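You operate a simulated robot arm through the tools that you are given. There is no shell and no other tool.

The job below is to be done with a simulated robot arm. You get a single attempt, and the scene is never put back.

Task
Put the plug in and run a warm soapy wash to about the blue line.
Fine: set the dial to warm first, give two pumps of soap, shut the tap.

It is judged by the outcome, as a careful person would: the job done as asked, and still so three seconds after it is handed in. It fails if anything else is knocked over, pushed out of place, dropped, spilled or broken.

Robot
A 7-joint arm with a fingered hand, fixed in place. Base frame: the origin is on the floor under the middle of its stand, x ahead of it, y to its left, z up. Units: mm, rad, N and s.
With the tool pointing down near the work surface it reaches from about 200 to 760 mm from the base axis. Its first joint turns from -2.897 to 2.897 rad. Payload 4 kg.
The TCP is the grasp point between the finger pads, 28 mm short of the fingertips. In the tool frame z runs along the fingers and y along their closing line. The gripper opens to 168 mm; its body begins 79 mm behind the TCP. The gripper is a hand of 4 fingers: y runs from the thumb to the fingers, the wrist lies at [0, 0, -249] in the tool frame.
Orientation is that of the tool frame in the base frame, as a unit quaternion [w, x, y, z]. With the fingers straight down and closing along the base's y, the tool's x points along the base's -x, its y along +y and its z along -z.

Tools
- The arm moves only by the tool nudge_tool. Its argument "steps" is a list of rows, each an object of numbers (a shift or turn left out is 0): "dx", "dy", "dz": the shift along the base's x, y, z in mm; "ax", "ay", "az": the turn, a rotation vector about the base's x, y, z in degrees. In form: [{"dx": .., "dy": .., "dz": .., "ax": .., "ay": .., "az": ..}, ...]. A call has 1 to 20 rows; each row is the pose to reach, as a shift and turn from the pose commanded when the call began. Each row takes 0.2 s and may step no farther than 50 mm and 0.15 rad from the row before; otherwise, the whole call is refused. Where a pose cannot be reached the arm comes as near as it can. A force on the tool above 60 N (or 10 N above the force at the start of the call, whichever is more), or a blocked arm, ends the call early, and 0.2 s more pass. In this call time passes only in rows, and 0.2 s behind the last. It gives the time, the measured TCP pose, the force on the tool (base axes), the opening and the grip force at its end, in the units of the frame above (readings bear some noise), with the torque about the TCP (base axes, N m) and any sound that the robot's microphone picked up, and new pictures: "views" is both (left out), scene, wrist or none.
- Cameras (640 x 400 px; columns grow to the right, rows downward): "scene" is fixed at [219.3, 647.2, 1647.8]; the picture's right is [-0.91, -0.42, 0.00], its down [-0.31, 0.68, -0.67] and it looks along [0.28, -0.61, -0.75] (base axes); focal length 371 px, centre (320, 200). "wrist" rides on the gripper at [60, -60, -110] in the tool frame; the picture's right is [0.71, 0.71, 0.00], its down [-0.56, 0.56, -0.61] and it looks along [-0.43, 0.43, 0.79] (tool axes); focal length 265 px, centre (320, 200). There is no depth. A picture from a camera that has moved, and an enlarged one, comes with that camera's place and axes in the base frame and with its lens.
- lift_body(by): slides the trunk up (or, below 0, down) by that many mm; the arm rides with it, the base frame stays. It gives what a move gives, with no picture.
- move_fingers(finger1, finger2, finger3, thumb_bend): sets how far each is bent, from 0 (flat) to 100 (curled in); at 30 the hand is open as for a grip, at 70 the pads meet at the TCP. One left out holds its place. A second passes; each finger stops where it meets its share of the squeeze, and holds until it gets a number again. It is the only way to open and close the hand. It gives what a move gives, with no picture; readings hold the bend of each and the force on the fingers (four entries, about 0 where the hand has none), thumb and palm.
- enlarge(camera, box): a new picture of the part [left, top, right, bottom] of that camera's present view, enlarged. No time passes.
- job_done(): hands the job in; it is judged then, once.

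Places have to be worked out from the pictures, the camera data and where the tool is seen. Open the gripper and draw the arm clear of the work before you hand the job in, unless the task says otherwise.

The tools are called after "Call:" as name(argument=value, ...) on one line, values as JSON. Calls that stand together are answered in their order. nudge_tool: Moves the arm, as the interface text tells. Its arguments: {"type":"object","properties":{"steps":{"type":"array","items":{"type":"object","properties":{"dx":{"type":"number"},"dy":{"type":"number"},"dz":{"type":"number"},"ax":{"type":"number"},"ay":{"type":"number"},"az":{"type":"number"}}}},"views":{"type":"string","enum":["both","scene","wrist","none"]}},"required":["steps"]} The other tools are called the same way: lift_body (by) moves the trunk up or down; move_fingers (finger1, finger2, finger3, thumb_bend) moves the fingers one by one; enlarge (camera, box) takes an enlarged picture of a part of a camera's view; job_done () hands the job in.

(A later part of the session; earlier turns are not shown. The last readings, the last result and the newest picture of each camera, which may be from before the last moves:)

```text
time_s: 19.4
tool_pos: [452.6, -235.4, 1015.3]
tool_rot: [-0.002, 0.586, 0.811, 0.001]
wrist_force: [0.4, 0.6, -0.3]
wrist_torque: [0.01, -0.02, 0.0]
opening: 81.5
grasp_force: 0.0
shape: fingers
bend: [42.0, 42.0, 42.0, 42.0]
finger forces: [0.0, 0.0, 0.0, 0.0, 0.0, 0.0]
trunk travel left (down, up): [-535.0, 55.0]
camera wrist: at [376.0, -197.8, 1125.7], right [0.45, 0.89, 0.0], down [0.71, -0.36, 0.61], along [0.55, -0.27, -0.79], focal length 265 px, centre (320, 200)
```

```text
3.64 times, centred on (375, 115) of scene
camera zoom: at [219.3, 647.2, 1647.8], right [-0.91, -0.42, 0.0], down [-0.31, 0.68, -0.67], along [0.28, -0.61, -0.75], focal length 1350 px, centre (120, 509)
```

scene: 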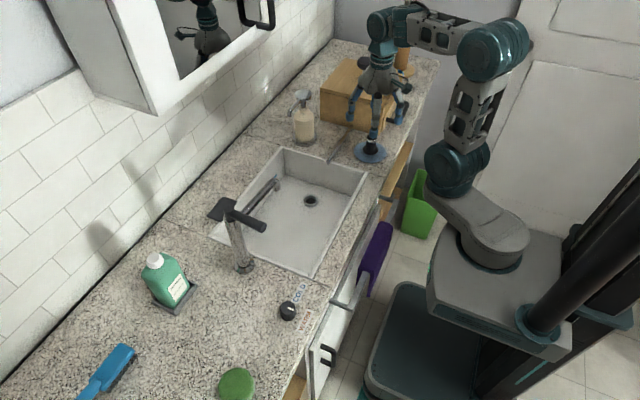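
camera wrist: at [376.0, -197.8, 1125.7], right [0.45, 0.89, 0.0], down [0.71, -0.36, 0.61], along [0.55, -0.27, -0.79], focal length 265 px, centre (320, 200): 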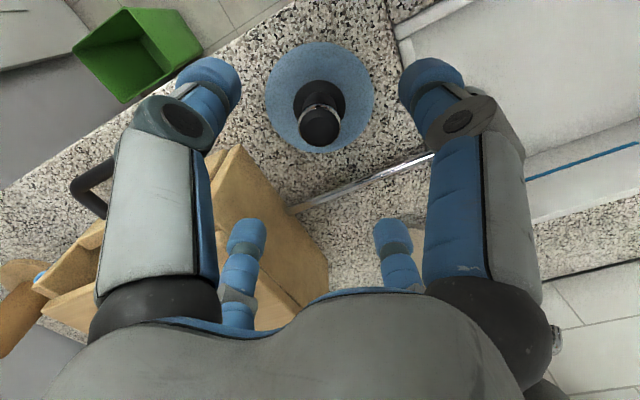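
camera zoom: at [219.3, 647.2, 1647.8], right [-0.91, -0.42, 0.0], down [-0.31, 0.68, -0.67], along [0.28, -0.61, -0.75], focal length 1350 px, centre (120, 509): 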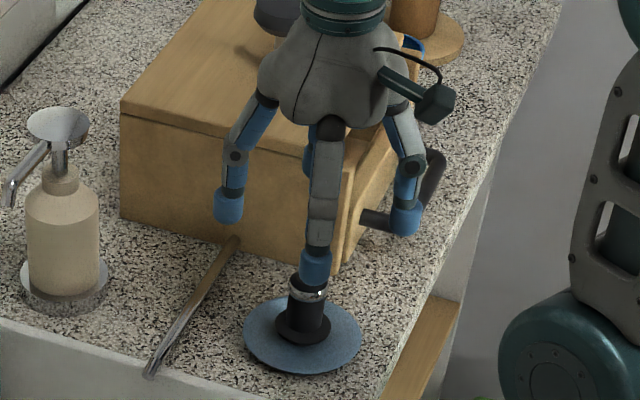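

The wrist view puts the plug about 4–7 mm toward the camera from the hand axis; the scene view puts it nearer the axis. I'll shift halfway and come lower, still above its top, for a better fix.

Call:
nudge_tool(steps=[{"dx": -3, "dy": 1.5, "dz": -20}, {"dx": -3, "dy": 1.5, "dz": -38}, {"dx": -3, "dy": 1.5, "dz": -38}], views="both")

Call:
enlarge(camera="wrist", box=[220, 20, 440, 280])

Call:
enlarge(camera="scene", box=[335, 100, 415, 170])

```text
time_s: 20.1
tool_pos: [448.9, -236.4, 977.9]
tool_rot: [-0.001, 0.586, 0.81, 0.001]
wrist_force: [-0.5, 0.2, -0.4]
wrist_torque: [-0.01, -0.02, -0.04]
opening: 81.1
grasp_force: 0.0
shape: fingers
bend: [42.0, 42.0, 42.0, 42.0]
finger forces: [0.0, 0.0, 0.0, 0.0, 0.0, 0.0]
trunk travel left (down, up): [-535.0, 55.0]
camera wrist: at [372.2, -197.1, 1087.9], right [0.45, 0.89, 0.0], down [0.71, -0.36, 0.61], along [0.55, -0.27, -0.79], focal length 265 px, centre (320, 200)
```

scene: 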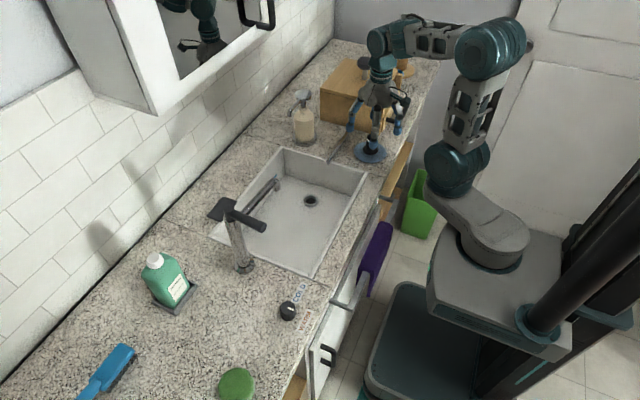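
wrist: 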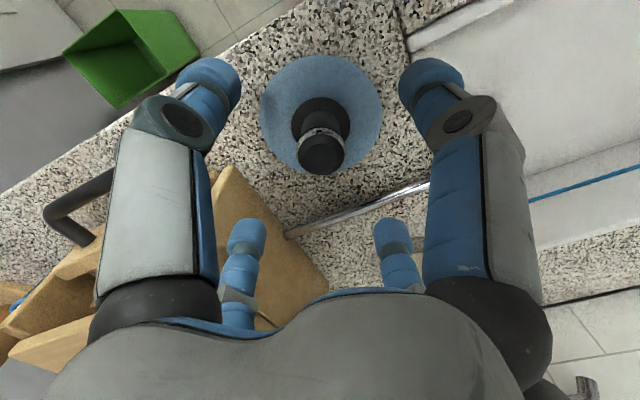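

```text
1.54 times, centred on (330, 150) of wrist
camera zoom: at [372.2, -197.1, 1087.9], right [0.45, 0.89, 0.0], down [0.71, -0.36, 0.61], along [0.55, -0.27, -0.79], focal length 408 px, centre (305, 277)
```

zoom: 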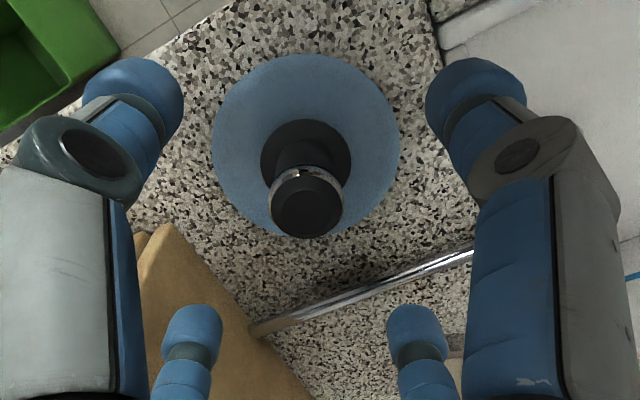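

```text
5.71 times, centred on (375, 135) of scene
camera zoom: at [219.3, 647.2, 1647.8], right [-0.91, -0.42, 0.0], down [-0.31, 0.68, -0.67], along [0.28, -0.61, -0.75], focal length 2121 px, centre (6, 571)
```

zoom: 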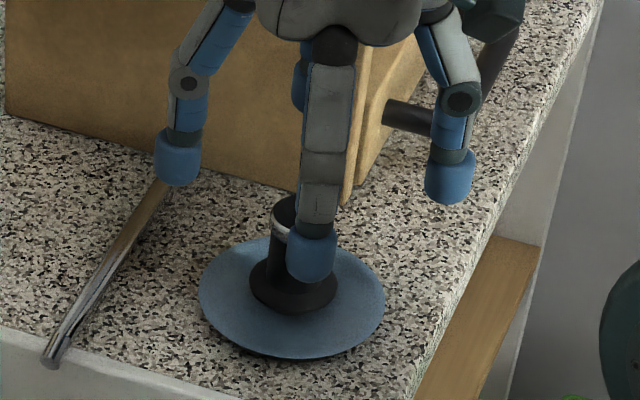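

Combined fix: plug axis at (449,-234), top at z≈930–935. I'm shifting 2 mm in y and lowering so the fingertips straddle its upper half.

Call:
nudge_tool(steps=[{"dy": 2, "dz": -15}, {"dy": 2, "dz": -30}, {"dy": 2, "dz": -44}, {"dy": 2, "dz": -44}], views="wrist")

Call:
move_fingers(finger1=58, finger2=58, finger3=58, thumb_bend=58)

Call:
enlarge(camera="wrist", box=[220, 60, 420, 260])

Call:
enlarge(camera="scene", box=[335, 100, 415, 170])

```text
time_s: 21.1
tool_pos: [447.6, -231.3, 934.7]
tool_rot: [-0.001, 0.586, 0.81, 0.001]
wrist_force: [-0.7, 0.4, -0.7]
wrist_torque: [0.0, 0.01, -0.02]
opening: 81.4
grasp_force: 0.0
shape: fingers
bend: [42.0, 42.0, 42.0, 42.0]
finger forces: [0.0, 0.0, 0.1, 0.0, 0.1, 0.0]
trunk travel left (down, up): [-535.0, 55.0]
camera wrist: at [371.7, -194.3, 1044.8], right [0.45, 0.89, 0.0], down [0.71, -0.36, 0.61], along [0.55, -0.27, -0.79], focal length 265 px, centre (320, 200)
```

wrist: 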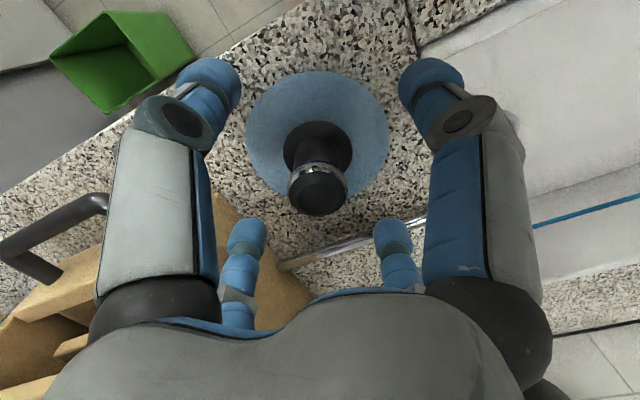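

```text
time_s: 22.1
tool_pos: [447.9, -231.6, 935.4]
tool_rot: [-0.001, 0.585, 0.811, 0.002]
wrist_force: [-0.3, 0.1, 0.8]
wrist_torque: [0.02, -0.06, 0.0]
opening: 36.8
grasp_force: 0.0
shape: fingers
bend: [57.0, 57.0, 57.0, 57.0]
finger forces: [0.0, 0.0, 0.0, 0.0, 0.0, 0.0]
trunk travel left (down, up): [-535.0, 55.0]
```

```text
2.00 times, centred on (320, 160) of wrist
camera zoom: at [371.7, -194.3, 1045.0], right [0.45, 0.89, 0.0], down [0.71, -0.36, 0.61], along [0.55, -0.27, -0.79], focal length 531 px, centre (320, 280)
```

zoom: 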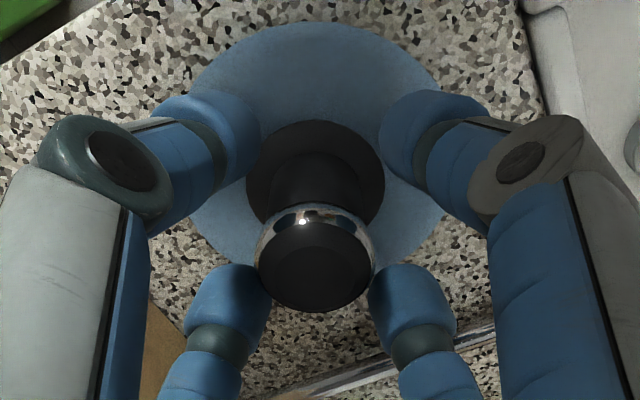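

```text
5.71 times, centred on (375, 135) of scene
camera zoom: at [219.3, 647.2, 1647.8], right [-0.91, -0.42, 0.0], down [-0.31, 0.68, -0.67], along [0.28, -0.61, -0.75], focal length 2121 px, centre (6, 571)
```

zoom: 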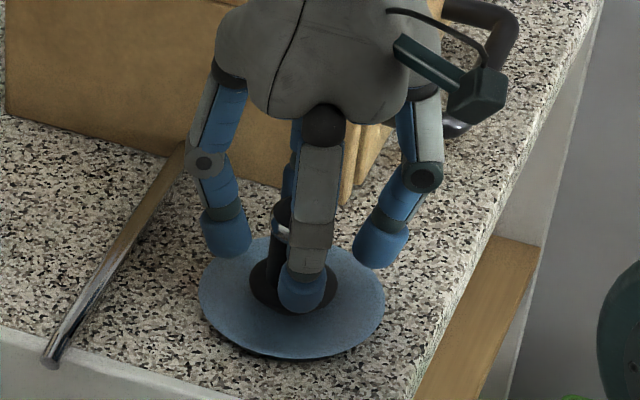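

The four tips surround the plug evenly. Closing to grip it.

Call:
move_fingers(finger1=70, finger2=70, finger3=70, thumb_bend=70)

Call:
enlarge(camera="wrist", box=[220, 60, 420, 260])

```text
time_s: 23.1
tool_pos: [448.7, -232.1, 934.9]
tool_rot: [-0.002, 0.586, 0.811, 0.002]
wrist_force: [0.2, 0.0, -0.5]
wrist_torque: [0.01, 0.01, -0.02]
opening: 15.4
grasp_force: 15.0
shape: fingers
bend: [64.0, 63.0, 63.0, 64.0]
finger forces: [6.6, 7.2, 6.8, 0.0, 9.7, 0.0]
trunk travel left (down, up): [-535.0, 55.0]
```

```text
2.00 times, centred on (320, 160) of wrist
camera zoom: at [371.7, -194.3, 1045.0], right [0.45, 0.89, 0.0], down [0.71, -0.36, 0.61], along [0.55, -0.27, -0.79], focal length 531 px, centre (320, 280)
```

zoom: 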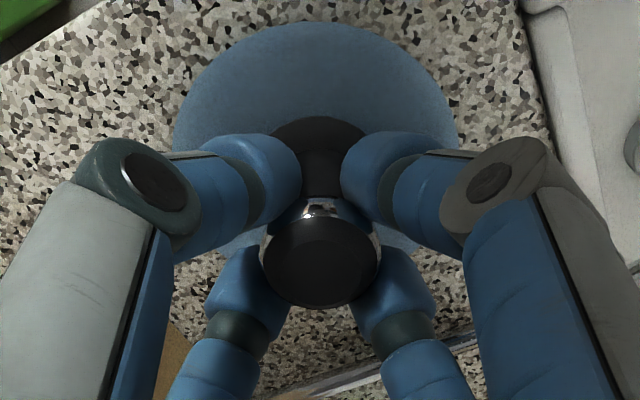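

Gripped with 7–10 N on each finger. Lifting slowly to see what comes up.

Call:
nudge_tool(steps=[{"dz": 10}, {"dz": 25}, {"dz": 45}, {"dz": 70}, {"dz": 100}, {"dz": 100}], views="both")

Call:
enlarge(camera="scene", box=[335, 90, 415, 170])

Call:
enlarge(camera="wrist", box=[220, 60, 420, 260])

```text
time_s: 24.6
tool_pos: [448.4, -231.8, 1034.7]
tool_rot: [-0.001, 0.586, 0.811, 0.001]
wrist_force: [-0.8, -0.4, -1.4]
wrist_torque: [0.01, 0.0, 0.01]
opening: 15.4
grasp_force: 15.0
shape: fingers
bend: [64.0, 63.0, 63.0, 64.0]
finger forces: [6.5, 7.2, 6.7, 0.0, 9.6, 0.0]
trunk travel left (down, up): [-535.0, 55.0]
camera wrist: at [371.3, -193.9, 1145.8], right [0.45, 0.89, 0.0], down [0.71, -0.36, 0.61], along [0.55, -0.27, -0.79], focal length 265 px, centre (320, 200)
```

scene: 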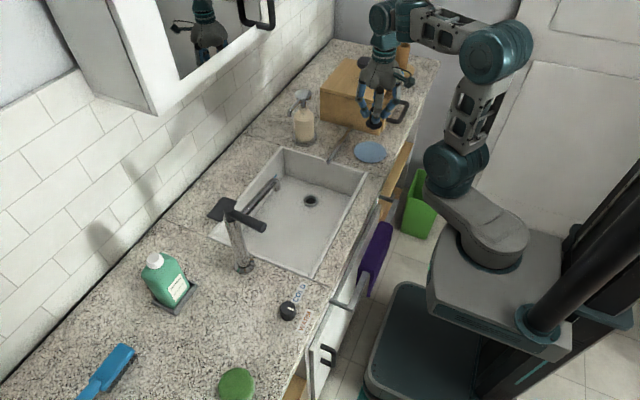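
wrist: 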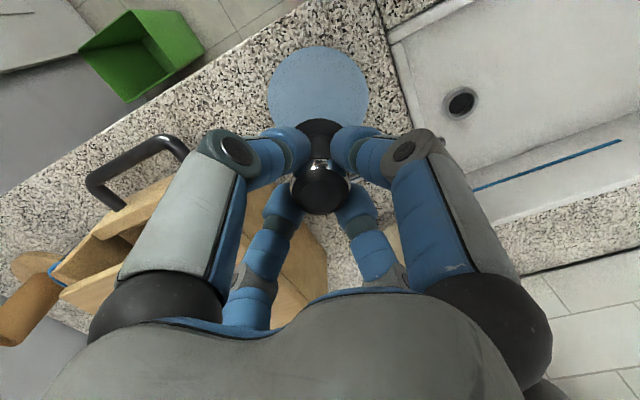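

```text
5.00 times, centred on (375, 130) of scene
camera zoom: at [219.3, 647.2, 1647.8], right [-0.91, -0.42, 0.0], down [-0.31, 0.68, -0.67], along [0.28, -0.61, -0.75], focal length 1856 px, centre (45, 550)
```

zoom: 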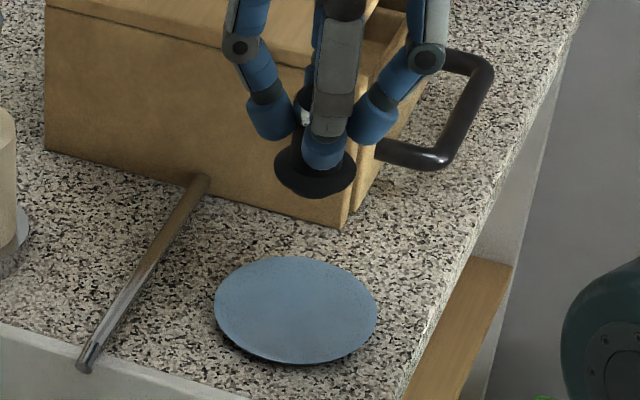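

```text
2.00 times, centred on (320, 160) of wrist
camera zoom: at [371.3, -193.9, 1145.8], right [0.45, 0.89, 0.0], down [0.71, -0.36, 0.61], along [0.55, -0.27, -0.79], focal length 531 px, centre (320, 280)
```

zoom: 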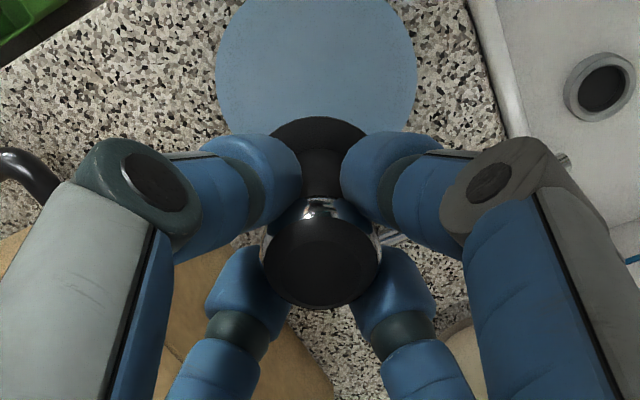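

The plug came up and the blue dish stayed put. I'll zoom in on the plug's underside shape to see how it must go into the drain.

Call:
enlarge(camera="scene", box=[360, 105, 390, 135])

Call:
enlarge(camera="scene", box=[295, 185, 327, 215])

Call:
enlarge(camera="wrist", box=[430, 70, 490, 130])

```text
13.33 times, centred on (375, 120) of scene
camera zoom: at [219.3, 647.2, 1647.8], right [-0.91, -0.42, 0.0], down [-0.31, 0.68, -0.67], along [0.28, -0.61, -0.75], focal length 4950 px, centre (-413, 1267)
```

zoom: 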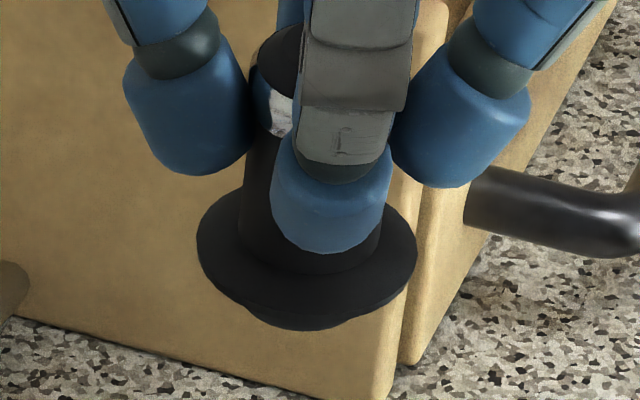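

```text
13.33 times, centred on (311, 200) of scene
camera zoom: at [219.3, 647.2, 1647.8], right [-0.91, -0.42, 0.0], down [-0.31, 0.68, -0.67], along [0.28, -0.61, -0.75], focal length 4950 px, centre (440, 200)
```

zoom: 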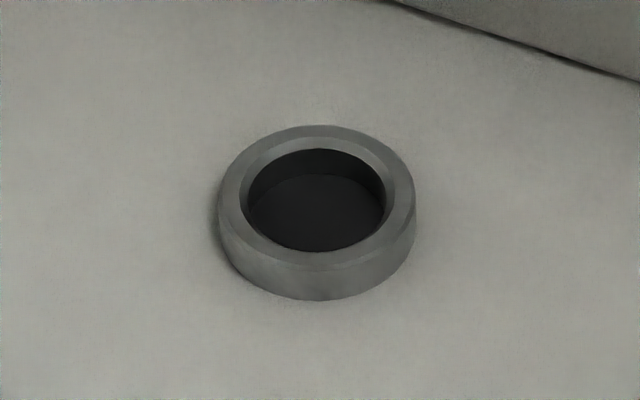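

```text
6.67 times, centred on (460, 100) of wrist
camera zoom: at [371.3, -193.9, 1145.8], right [0.45, 0.89, 0.0], down [0.71, -0.36, 0.61], along [0.55, -0.27, -0.79], focal length 1769 px, centre (-613, 867)
```

zoom: 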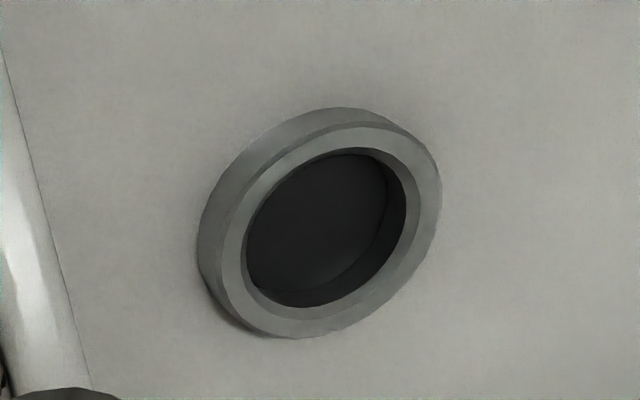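

The plug has a short stub under its flange that fits the raised drain collar, so it goes in as held. Drain collar top is near (579,-68,754). I'm carrying the plug above the drain, staying over the stick.

Call:
nudge_tool(steps=[{"dx": 26, "dy": 33, "dz": 5}, {"dx": 52, "dy": 66, "dz": 5}, {"dx": 78, "dy": 98, "dz": 0}, {"dx": 104, "dy": 131, "dz": 0}, {"dx": 130.6, "dy": 163.8, "dz": 0}, {"dx": 130.6, "dy": 163.8, "dz": -40}, {"dx": 130.6, "dy": 163.8, "dz": -65}, {"dx": 130.6, "dy": 163.8, "dz": -65}], views="both")

Call:
enlarge(camera="wrist", box=[220, 40, 420, 240])

Call:
enlarge(camera="scene", box=[260, 100, 370, 220])

```text
time_s: 26.4
tool_pos: [579.4, -68.7, 968.3]
tool_rot: [-0.001, 0.586, 0.811, 0.0]
wrist_force: [0.5, 0.9, -1.5]
wrist_torque: [0.0, -0.02, -0.02]
opening: 14.9
grasp_force: 14.3
shape: fingers
bend: [64.0, 63.0, 63.0, 64.0]
finger forces: [6.4, 7.4, 6.5, 0.1, 9.5, 0.1]
trunk travel left (down, up): [-535.0, 55.0]
camera wrist: at [503.4, -31.1, 1079.3], right [0.45, 0.89, 0.0], down [0.71, -0.36, 0.61], along [0.55, -0.27, -0.79], focal length 265 px, centre (320, 200)
```

scene: 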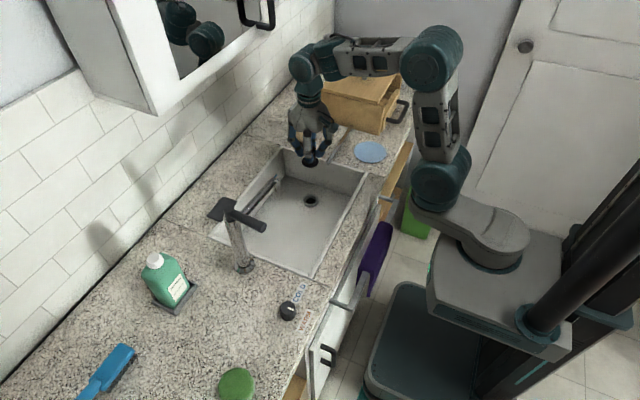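
wrist: 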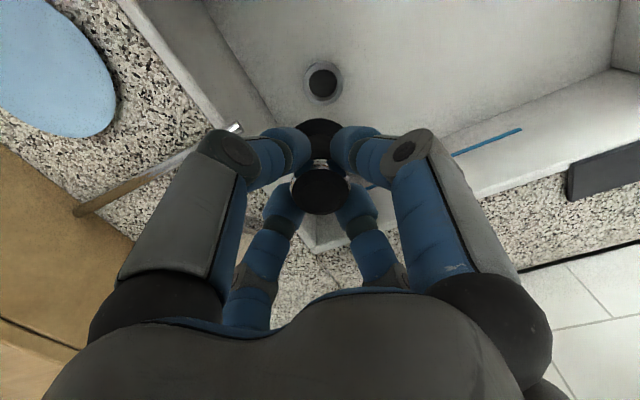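

```text
2.00 times, centred on (320, 140) of wrist
camera zoom: at [503.4, -31.1, 1079.3], right [0.45, 0.89, 0.0], down [0.71, -0.36, 0.61], along [0.55, -0.27, -0.79], focal length 531 px, centre (320, 320)
```

zoom: 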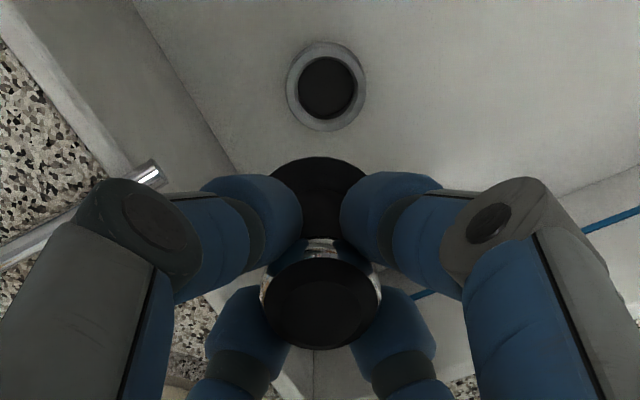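

```text
3.33 times, centred on (315, 160) of scene
camera zoom: at [219.3, 647.2, 1647.8], right [-0.91, -0.42, 0.0], down [-0.31, 0.68, -0.67], along [0.28, -0.61, -0.75], focal length 1237 px, centre (337, 333)
```

zoom: 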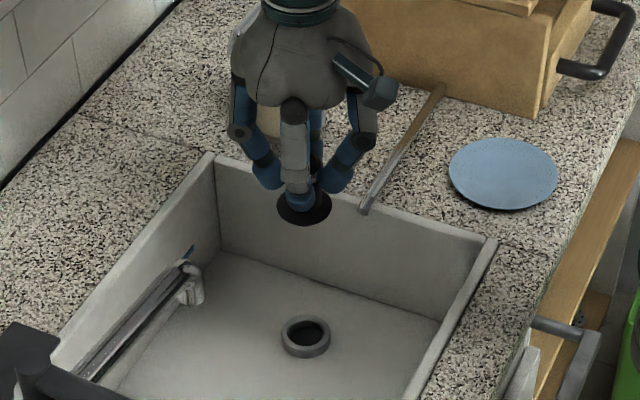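

The plug hangs straight; the drain appears about 4 mm to +y of the plug axis. I'll correct that and lower to about 30 mm above the collar, then look again.

Call:
nudge_tool(steps=[{"dx": 0.5, "dy": 4.4, "dz": -30}, {"dx": 0.5, "dy": 4.4, "dz": -60}, {"dx": 0.5, "dy": 4.4, "dz": -90}, {"dx": 0.5, "dy": 4.4, "dz": -112}, {"dx": 0.5, "dy": 4.4, "dz": -112}], views="both")

Call:
enlarge(camera="wrist", box=[220, 60, 420, 260])

Call:
enlarge(camera="scene", box=[260, 130, 370, 230])

```text
time_s: 27.6
tool_pos: [578.8, -64.9, 857.2]
tool_rot: [-0.002, 0.586, 0.81, 0.001]
wrist_force: [0.0, 0.7, -0.8]
wrist_torque: [0.02, 0.01, 0.03]
opening: 14.9
grasp_force: 14.8
shape: fingers
bend: [64.0, 63.0, 63.0, 64.0]
finger forces: [6.3, 7.4, 6.6, 0.0, 9.5, 0.0]
trunk travel left (down, up): [-535.0, 55.0]
camera wrist: at [503.1, -26.6, 966.6], right [0.45, 0.89, 0.0], down [0.71, -0.36, 0.61], along [0.55, -0.27, -0.79], focal length 265 px, centre (320, 200)
```

scene: 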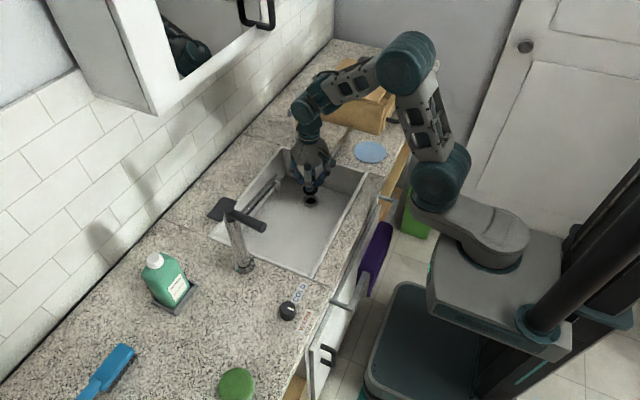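
wrist: 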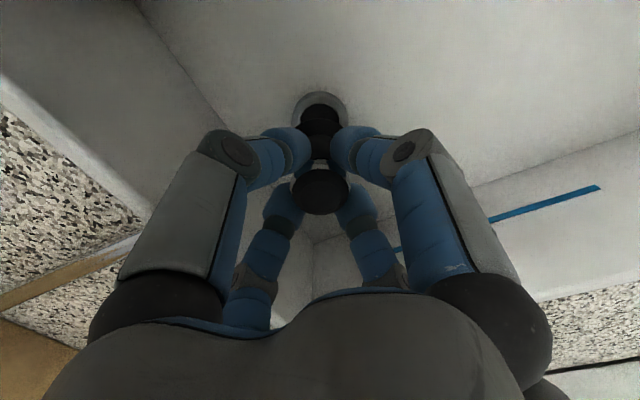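

```text
2.00 times, centred on (320, 160) of wrist
camera zoom: at [503.1, -26.6, 966.6], right [0.45, 0.89, 0.0], down [0.71, -0.36, 0.61], along [0.55, -0.27, -0.79], focal length 531 px, centre (320, 280)
```

zoom: 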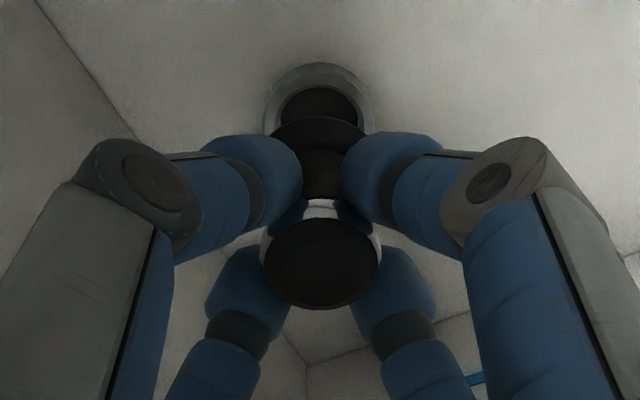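

```text
4.00 times, centred on (315, 180) of scene
camera zoom: at [219.3, 647.2, 1647.8], right [-0.91, -0.42, 0.0], down [-0.31, 0.68, -0.67], along [0.28, -0.61, -0.75], focal length 1485 px, centre (340, 280)
```

zoom: 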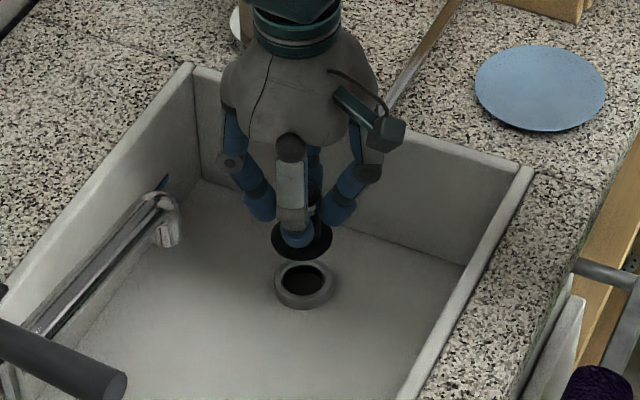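

Plug and collar now line up within about 1 mm sideways and 1–2 mm forward. Lowering in small steps, watching force for the stub entering the collar.

Call:
nudge_tool(steps=[{"dz": -10}, {"dz": -20}, {"dz": -27}, {"dz": -32}, {"dz": -36}, {"dz": -36}], views="both")

Call:
enlarge(camera="wrist", box=[220, 60, 420, 260])

Call:
enlarge(camera="scene", box=[275, 130, 355, 220])

```text
time_s: 28.9
tool_pos: [579.2, -64.0, 821.4]
tool_rot: [-0.001, 0.585, 0.811, 0.001]
wrist_force: [0.0, 0.3, -0.8]
wrist_torque: [-0.03, -0.04, 0.03]
opening: 14.9
grasp_force: 15.1
shape: fingers
bend: [64.0, 63.0, 63.0, 64.0]
finger forces: [6.3, 7.3, 6.7, 0.0, 9.4, 0.0]
trunk travel left (down, up): [-535.0, 55.0]
camera wrist: at [503.3, -26.1, 931.3], right [0.45, 0.89, 0.0], down [0.71, -0.36, 0.61], along [0.55, -0.27, -0.79], focal length 265 px, centre (320, 200)
```

scene: 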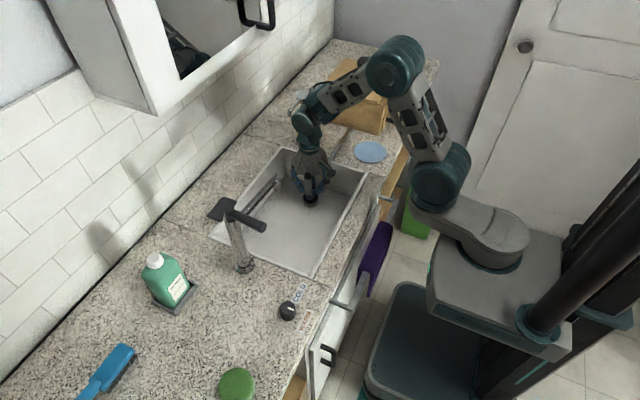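
wrist: 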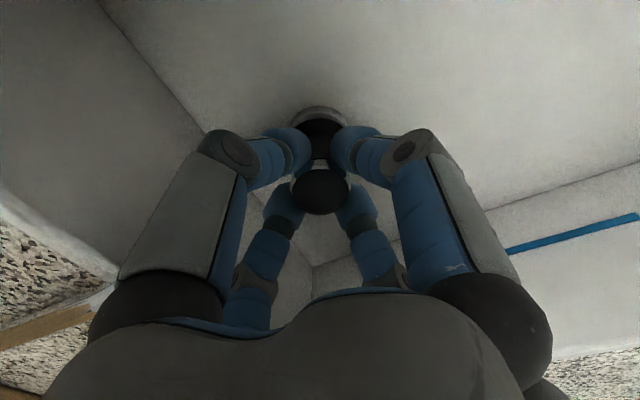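

```text
2.00 times, centred on (320, 160) of wrist
camera zoom: at [503.3, -26.1, 931.3], right [0.45, 0.89, 0.0], down [0.71, -0.36, 0.61], along [0.55, -0.27, -0.79], focal length 531 px, centre (320, 280)
```

zoom: 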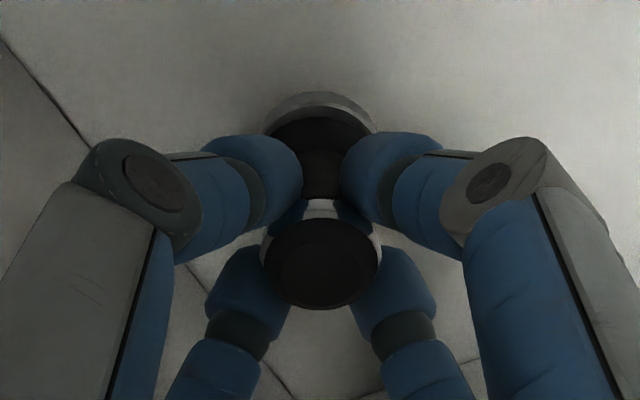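

```text
4.44 times, centred on (315, 175) of scene
camera zoom: at [219.3, 647.2, 1647.8], right [-0.91, -0.42, 0.0], down [-0.31, 0.68, -0.67], along [0.28, -0.61, -0.75], focal length 1650 px, centre (342, 311)
```

zoom: 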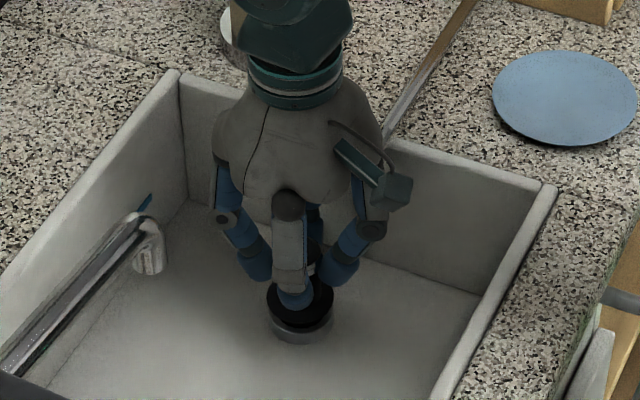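

No contact yet; flange and collar look concentric. Continuing down by a few millimetres.

Call:
nudge_tool(steps=[{"dz": -3}, {"dz": -6}, {"dz": -9}, {"dz": -11}, {"dz": -11}], views="wrist")

Call:
enlarge(camera="wrist", box=[220, 60, 420, 260])

Call:
enlarge(camera="scene", box=[285, 150, 345, 220])

```text
time_s: 30.1
tool_pos: [579.2, -65.0, 811.6]
tool_rot: [-0.002, 0.586, 0.81, 0.001]
wrist_force: [-4.0, -0.2, 10.2]
wrist_torque: [0.03, 0.11, -0.01]
opening: 15.1
grasp_force: 16.4
shape: fingers
bend: [64.0, 63.0, 63.0, 64.0]
finger forces: [7.2, 7.8, 7.2, 0.0, 11.5, 0.0]
trunk travel left (down, up): [-535.0, 55.0]
camera wrist: at [502.7, -26.3, 921.5], right [0.45, 0.89, 0.0], down [0.71, -0.36, 0.61], along [0.55, -0.27, -0.79], focal length 265 px, centre (320, 200)
```

wrist: 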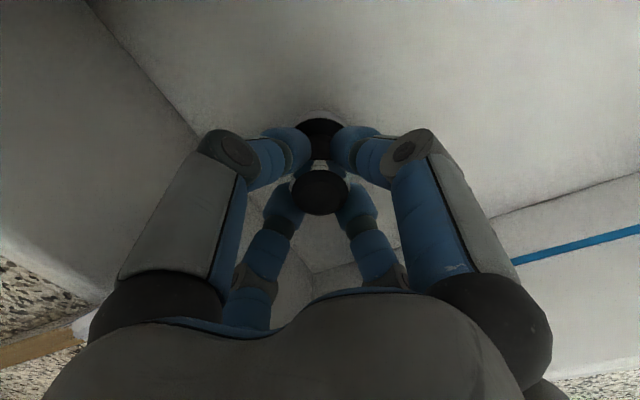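

```text
2.00 times, centred on (320, 160) of wrist
camera zoom: at [502.7, -26.3, 921.5], right [0.45, 0.89, 0.0], down [0.71, -0.36, 0.61], along [0.55, -0.27, -0.79], focal length 531 px, centre (320, 280)
```

zoom: 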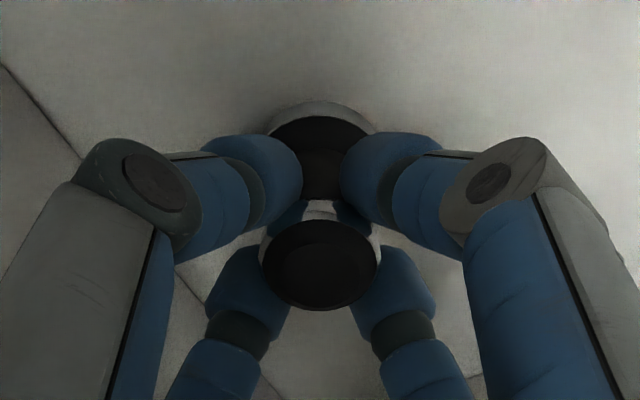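

```text
5.71 times, centred on (315, 185) of scene
camera zoom: at [219.3, 647.2, 1647.8], right [-0.91, -0.42, 0.0], down [-0.31, 0.68, -0.67], along [0.28, -0.61, -0.75], focal length 2121 px, centre (349, 286)
```

zoom: 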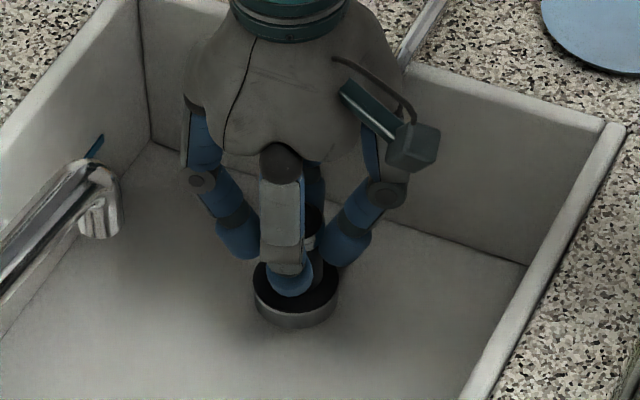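

About 10 N of upward contact at TCP z=811.6, about where I expected seating. I'll press a little further to see whether it is seated or resting on the edge.

Call:
nudge_tool(steps=[{"dz": -2}, {"dz": -4}, {"dz": -4}], views="wrist")

Call:
enlarge(camera="scene", box=[295, 180, 335, 215])

Call:
enlarge(camera="wrist", box=[270, 90, 370, 190])

```text
time_s: 30.9
tool_pos: [578.6, -64.3, 809.3]
tool_rot: [0.0, 0.586, 0.81, 0.003]
wrist_force: [-3.4, -1.6, 37.5]
wrist_torque: [0.02, 0.07, -0.09]
opening: 14.4
grasp_force: 23.4
shape: fingers
bend: [64.0, 63.0, 63.0, 64.0]
finger forces: [10.1, 11.2, 9.9, 0.0, 14.8, 0.0]
trunk travel left (down, up): [-535.0, 55.0]
camera wrist: at [501.9, -26.0, 919.1], right [0.45, 0.89, 0.0], down [0.7, -0.36, 0.62], along [0.55, -0.27, -0.79], focal length 265 px, centre (320, 200)
```

wrist: 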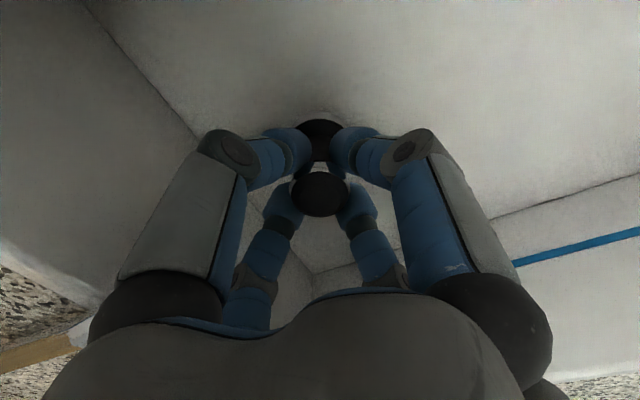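

```text
11.43 times, centred on (315, 198) of scene
camera zoom: at [219.3, 647.2, 1647.8], right [-0.91, -0.42, 0.0], down [-0.31, 0.68, -0.67], along [0.28, -0.61, -0.75], focal length 4242 px, centre (377, 229)
```

zoom: 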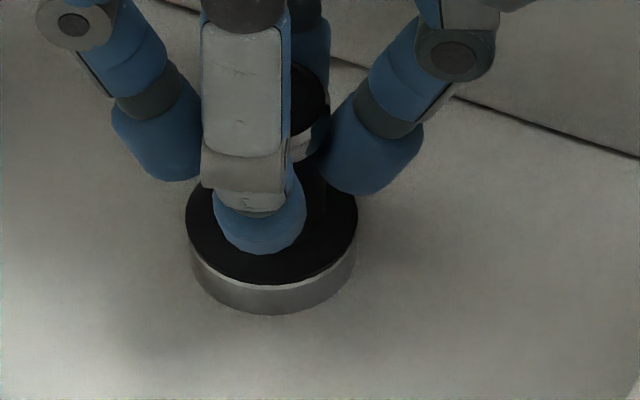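

```text
4.00 times, centred on (320, 140) of wrist
camera zoom: at [501.9, -26.0, 919.1], right [0.45, 0.89, 0.0], down [0.7, -0.36, 0.62], along [0.55, -0.27, -0.79], focal length 1062 px, centre (320, 440)
```

zoom: 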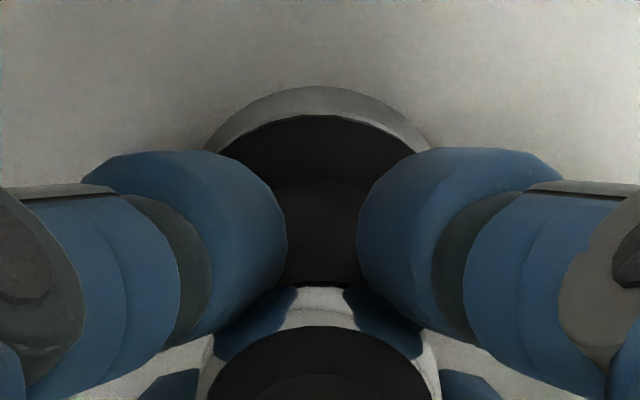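

The flange sits flush on the collar and force rises stiffly to 37 N, so the plug is seated. I'm easing the pressure, then opening the fingers just enough to clear it.

Call:
nudge_tool(steps=[{"dz": 3}, {"dz": 3}], views="none")

Call:
move_fingers(finger1=53, finger2=53, finger3=53, thumb_bend=53)

Call:
enlarge(camera="scene", box=[275, 130, 355, 220])

Call:
enlarge(camera="wrist", box=[220, 60, 420, 260])

```text
time_s: 31.6
tool_pos: [577.3, -64.5, 810.7]
tool_rot: [-0.002, 0.586, 0.811, 0.001]
wrist_force: [1.1, -1.7, 18.2]
wrist_torque: [-0.04, -0.05, -0.05]
opening: 14.4
grasp_force: 19.8
shape: fingers
bend: [64.0, 63.0, 63.0, 64.0]
finger forces: [8.6, 10.5, 9.0, 0.0, 12.1, 0.0]
trunk travel left (down, up): [-535.0, 55.0]
```

```text
time_s: 32.5
tool_pos: [578.6, -63.9, 810.4]
tool_rot: [-0.001, 0.586, 0.81, 0.001]
wrist_force: [0.5, 0.5, 0.4]
wrist_torque: [0.0, 0.02, 0.0]
opening: 47.5
grasp_force: 0.1
shape: fingers
bend: [53.0, 53.0, 53.0, 53.0]
finger forces: [0.0, 0.0, 0.0, 0.0, 0.1, 0.0]
trunk travel left (down, up): [-535.0, 55.0]
```

```text
4.44 times, centred on (315, 175) of scene
camera zoom: at [219.3, 647.2, 1647.8], right [-0.91, -0.42, 0.0], down [-0.31, 0.68, -0.67], along [0.28, -0.61, -0.75], focal length 1650 px, centre (342, 311)
```

zoom: 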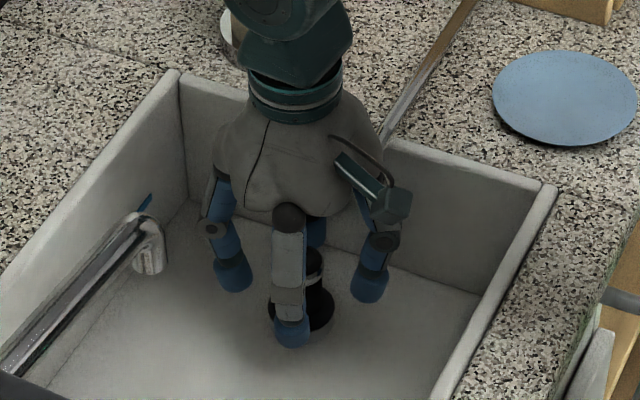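

```text
2.00 times, centred on (320, 160) of wrist
camera zoom: at [503.1, -26.0, 920.0], right [0.45, 0.89, 0.0], down [0.71, -0.36, 0.61], along [0.55, -0.27, -0.79], focal length 531 px, centre (320, 280)
```

zoom: 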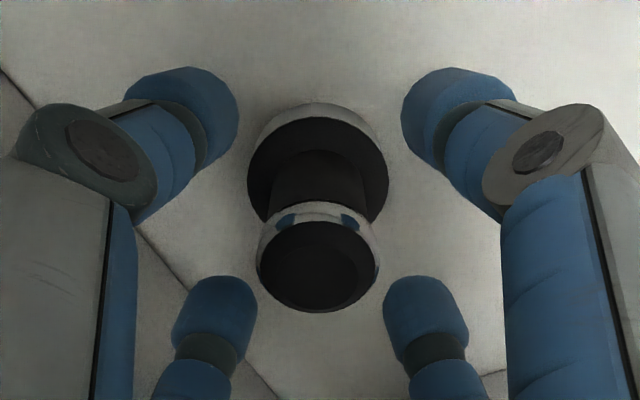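

The plug is free and upright in the drain. I'm raising the hand straight up clear of the sink.

Call:
nudge_tool(steps=[{"dz": 20}, {"dz": 50}, {"dz": 95}, {"dz": 140}, {"dz": 185}, {"dz": 230}, {"dz": 260}, {"dz": 260}], views="both")

Call:
enlarge(camera="scene", box=[255, 70, 385, 220])

Call:
enlarge(camera="wrist", box=[230, 20, 410, 200])

```text
time_s: 34.4
tool_pos: [578.0, -61.9, 1068.4]
tool_rot: [-0.002, 0.586, 0.81, 0.0]
wrist_force: [0.3, -0.9, 0.3]
wrist_torque: [-0.01, -0.03, -0.04]
opening: 47.9
grasp_force: 0.1
shape: fingers
bend: [53.0, 53.0, 53.0, 53.0]
finger forces: [0.0, 0.0, 0.0, 0.0, 0.0, 0.0]
trunk travel left (down, up): [-535.0, 55.0]
camera wrist: at [502.5, -25.4, 1179.6], right [0.45, 0.89, 0.0], down [0.71, -0.36, 0.61], along [0.55, -0.27, -0.79], focal length 265 px, centre (320, 200)
```

scene: 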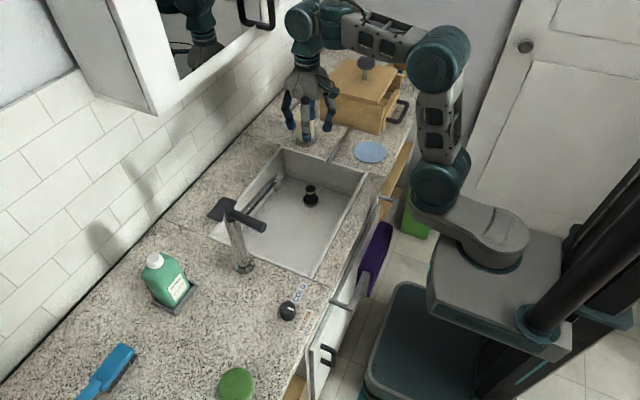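
wrist: 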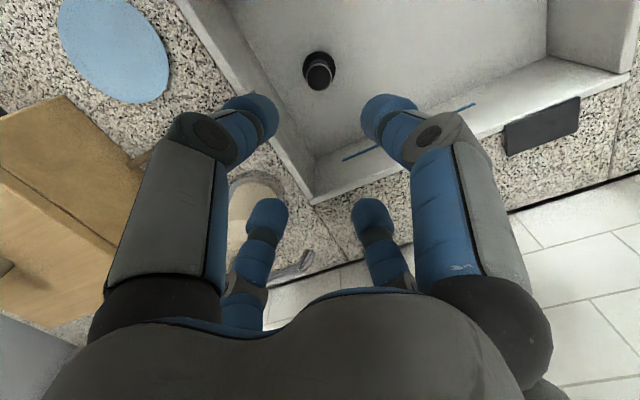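

```text
2.67 times, centred on (320, 145) of scene
camera zoom: at [219.3, 647.2, 1647.8], right [-0.91, -0.42, 0.0], down [-0.31, 0.68, -0.67], along [0.28, -0.61, -0.75], focal length 990 px, centre (320, 347)
```

zoom: 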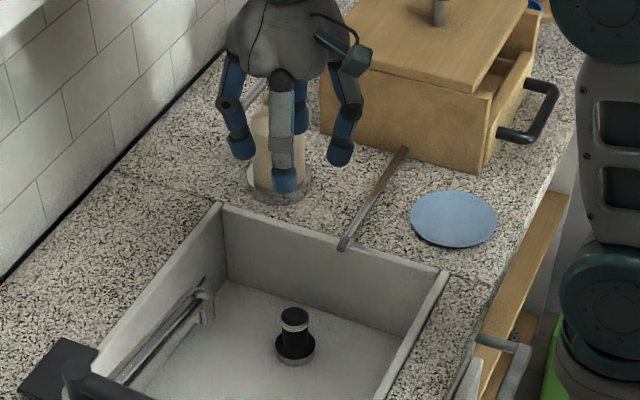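

```text
2.22 times, centred on (320, 110) of wrist
camera zoom: at [502.5, -25.4, 1179.6], right [0.45, 0.89, 0.0], down [0.71, -0.36, 0.61], along [0.55, -0.27, -0.79], focal length 590 px, centre (320, 400)
```

zoom: 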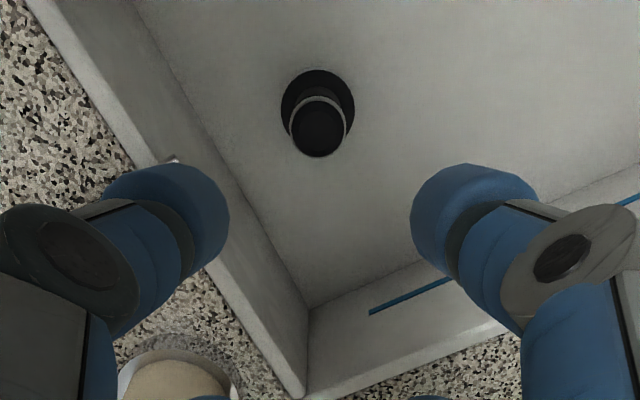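

The plug is in and the stick is undisturbed. Soap is next, before running water. The pump head is at about (665,-209), top z≈1037; I'll close the hand into a fist and tilt it 22° forward for reach and clearance from the overhead cabinet.

Call:
move_fingers(finger1=70, finger2=70, finger3=70, thumb_bend=70)

Call:
nudge_tool(steps=[{"dz": 15, "ax": -3.3, "ay": -6.55}, {"dz": 30, "ax": -6.6, "ay": -13.1}, {"dz": 45, "ax": -9.88, "ay": -19.66}, {"dx": 20, "dy": -35, "dz": 50, "ax": -9.88, "ay": -19.66}, {"dx": 40, "dy": -70, "dz": 50, "ax": -9.88, "ay": -19.66}, {"dx": 55, "dy": -105, "dz": 50, "ax": -9.88, "ay": -19.66}, {"dx": 60, "dy": -125, "dz": 50, "ax": -9.88, "ay": -19.66}, {"dx": 60, "dy": -125, "dz": 50, "ax": -9.88, "ay": -19.66}], views="both")

Call:
enlarge(camera="scene", box=[240, 50, 390, 160])

Call:
enlarge(camera="wrist", box=[220, 60, 420, 260])

```text
time_s: 35.4
tool_pos: [578.1, -63.2, 1069.3]
tool_rot: [-0.002, 0.586, 0.811, 0.001]
wrist_force: [-0.5, -0.4, 0.7]
wrist_torque: [-0.01, -0.01, 0.01]
opening: 1.6
grasp_force: 0.1
shape: fingers
bend: [69.0, 69.0, 69.0, 69.0]
finger forces: [0.0, 0.0, 0.0, 0.0, 0.1, 0.1]
trunk travel left (down, up): [-535.0, 55.0]
```

```text
time_s: 37.1
tool_pos: [638.9, -189.6, 1121.0]
tool_rot: [0.187, 0.574, 0.796, 0.031]
wrist_force: [0.3, 0.3, -0.2]
wrist_torque: [0.03, 0.01, 0.02]
opening: 1.7
grasp_force: 0.0
shape: fingers
bend: [69.0, 69.0, 69.0, 69.0]
finger forces: [0.1, 0.1, 0.1, 0.0, 0.0, 0.1]
trunk travel left (down, up): [-535.0, 55.0]
camera wrist: at [532.1, -135.8, 1190.5], right [0.45, 0.89, 0.0], down [0.45, -0.23, 0.86], along [0.77, -0.39, -0.5], focal length 265 px, centre (320, 200)
```

scene: 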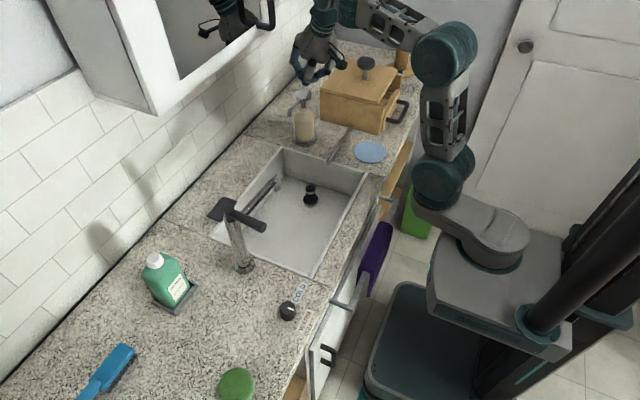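
wrist: 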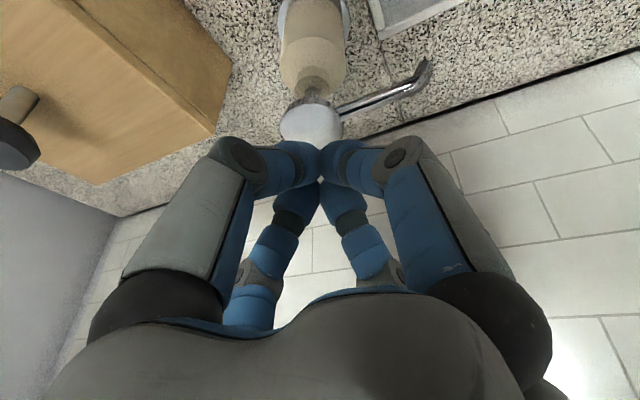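

```text
3.64 times, centred on (315, 105) of scene
camera zoom: at [219.3, 647.2, 1647.8], right [-0.91, -0.42, 0.0], down [-0.31, 0.68, -0.67], along [0.28, -0.61, -0.75], focal length 1350 px, centre (338, 546)
```

zoom: 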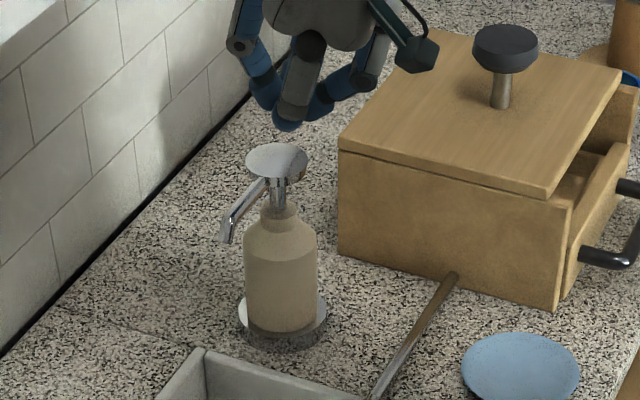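

```text
2.00 times, centred on (320, 160) of wrist
camera zoom: at [532.1, -135.8, 1190.5], right [0.45, 0.89, 0.0], down [0.45, -0.23, 0.86], along [0.77, -0.39, -0.5], focal length 531 px, centre (320, 280)
```

zoom: 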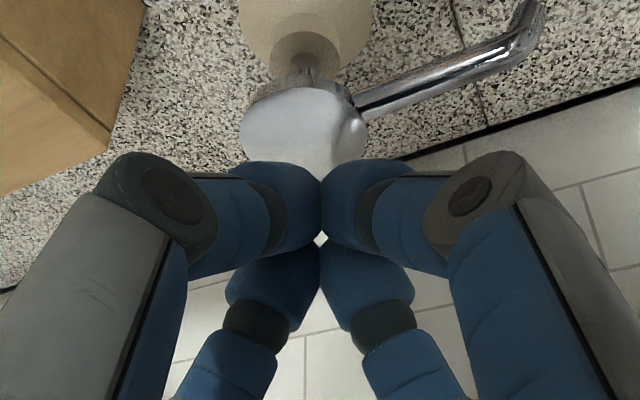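

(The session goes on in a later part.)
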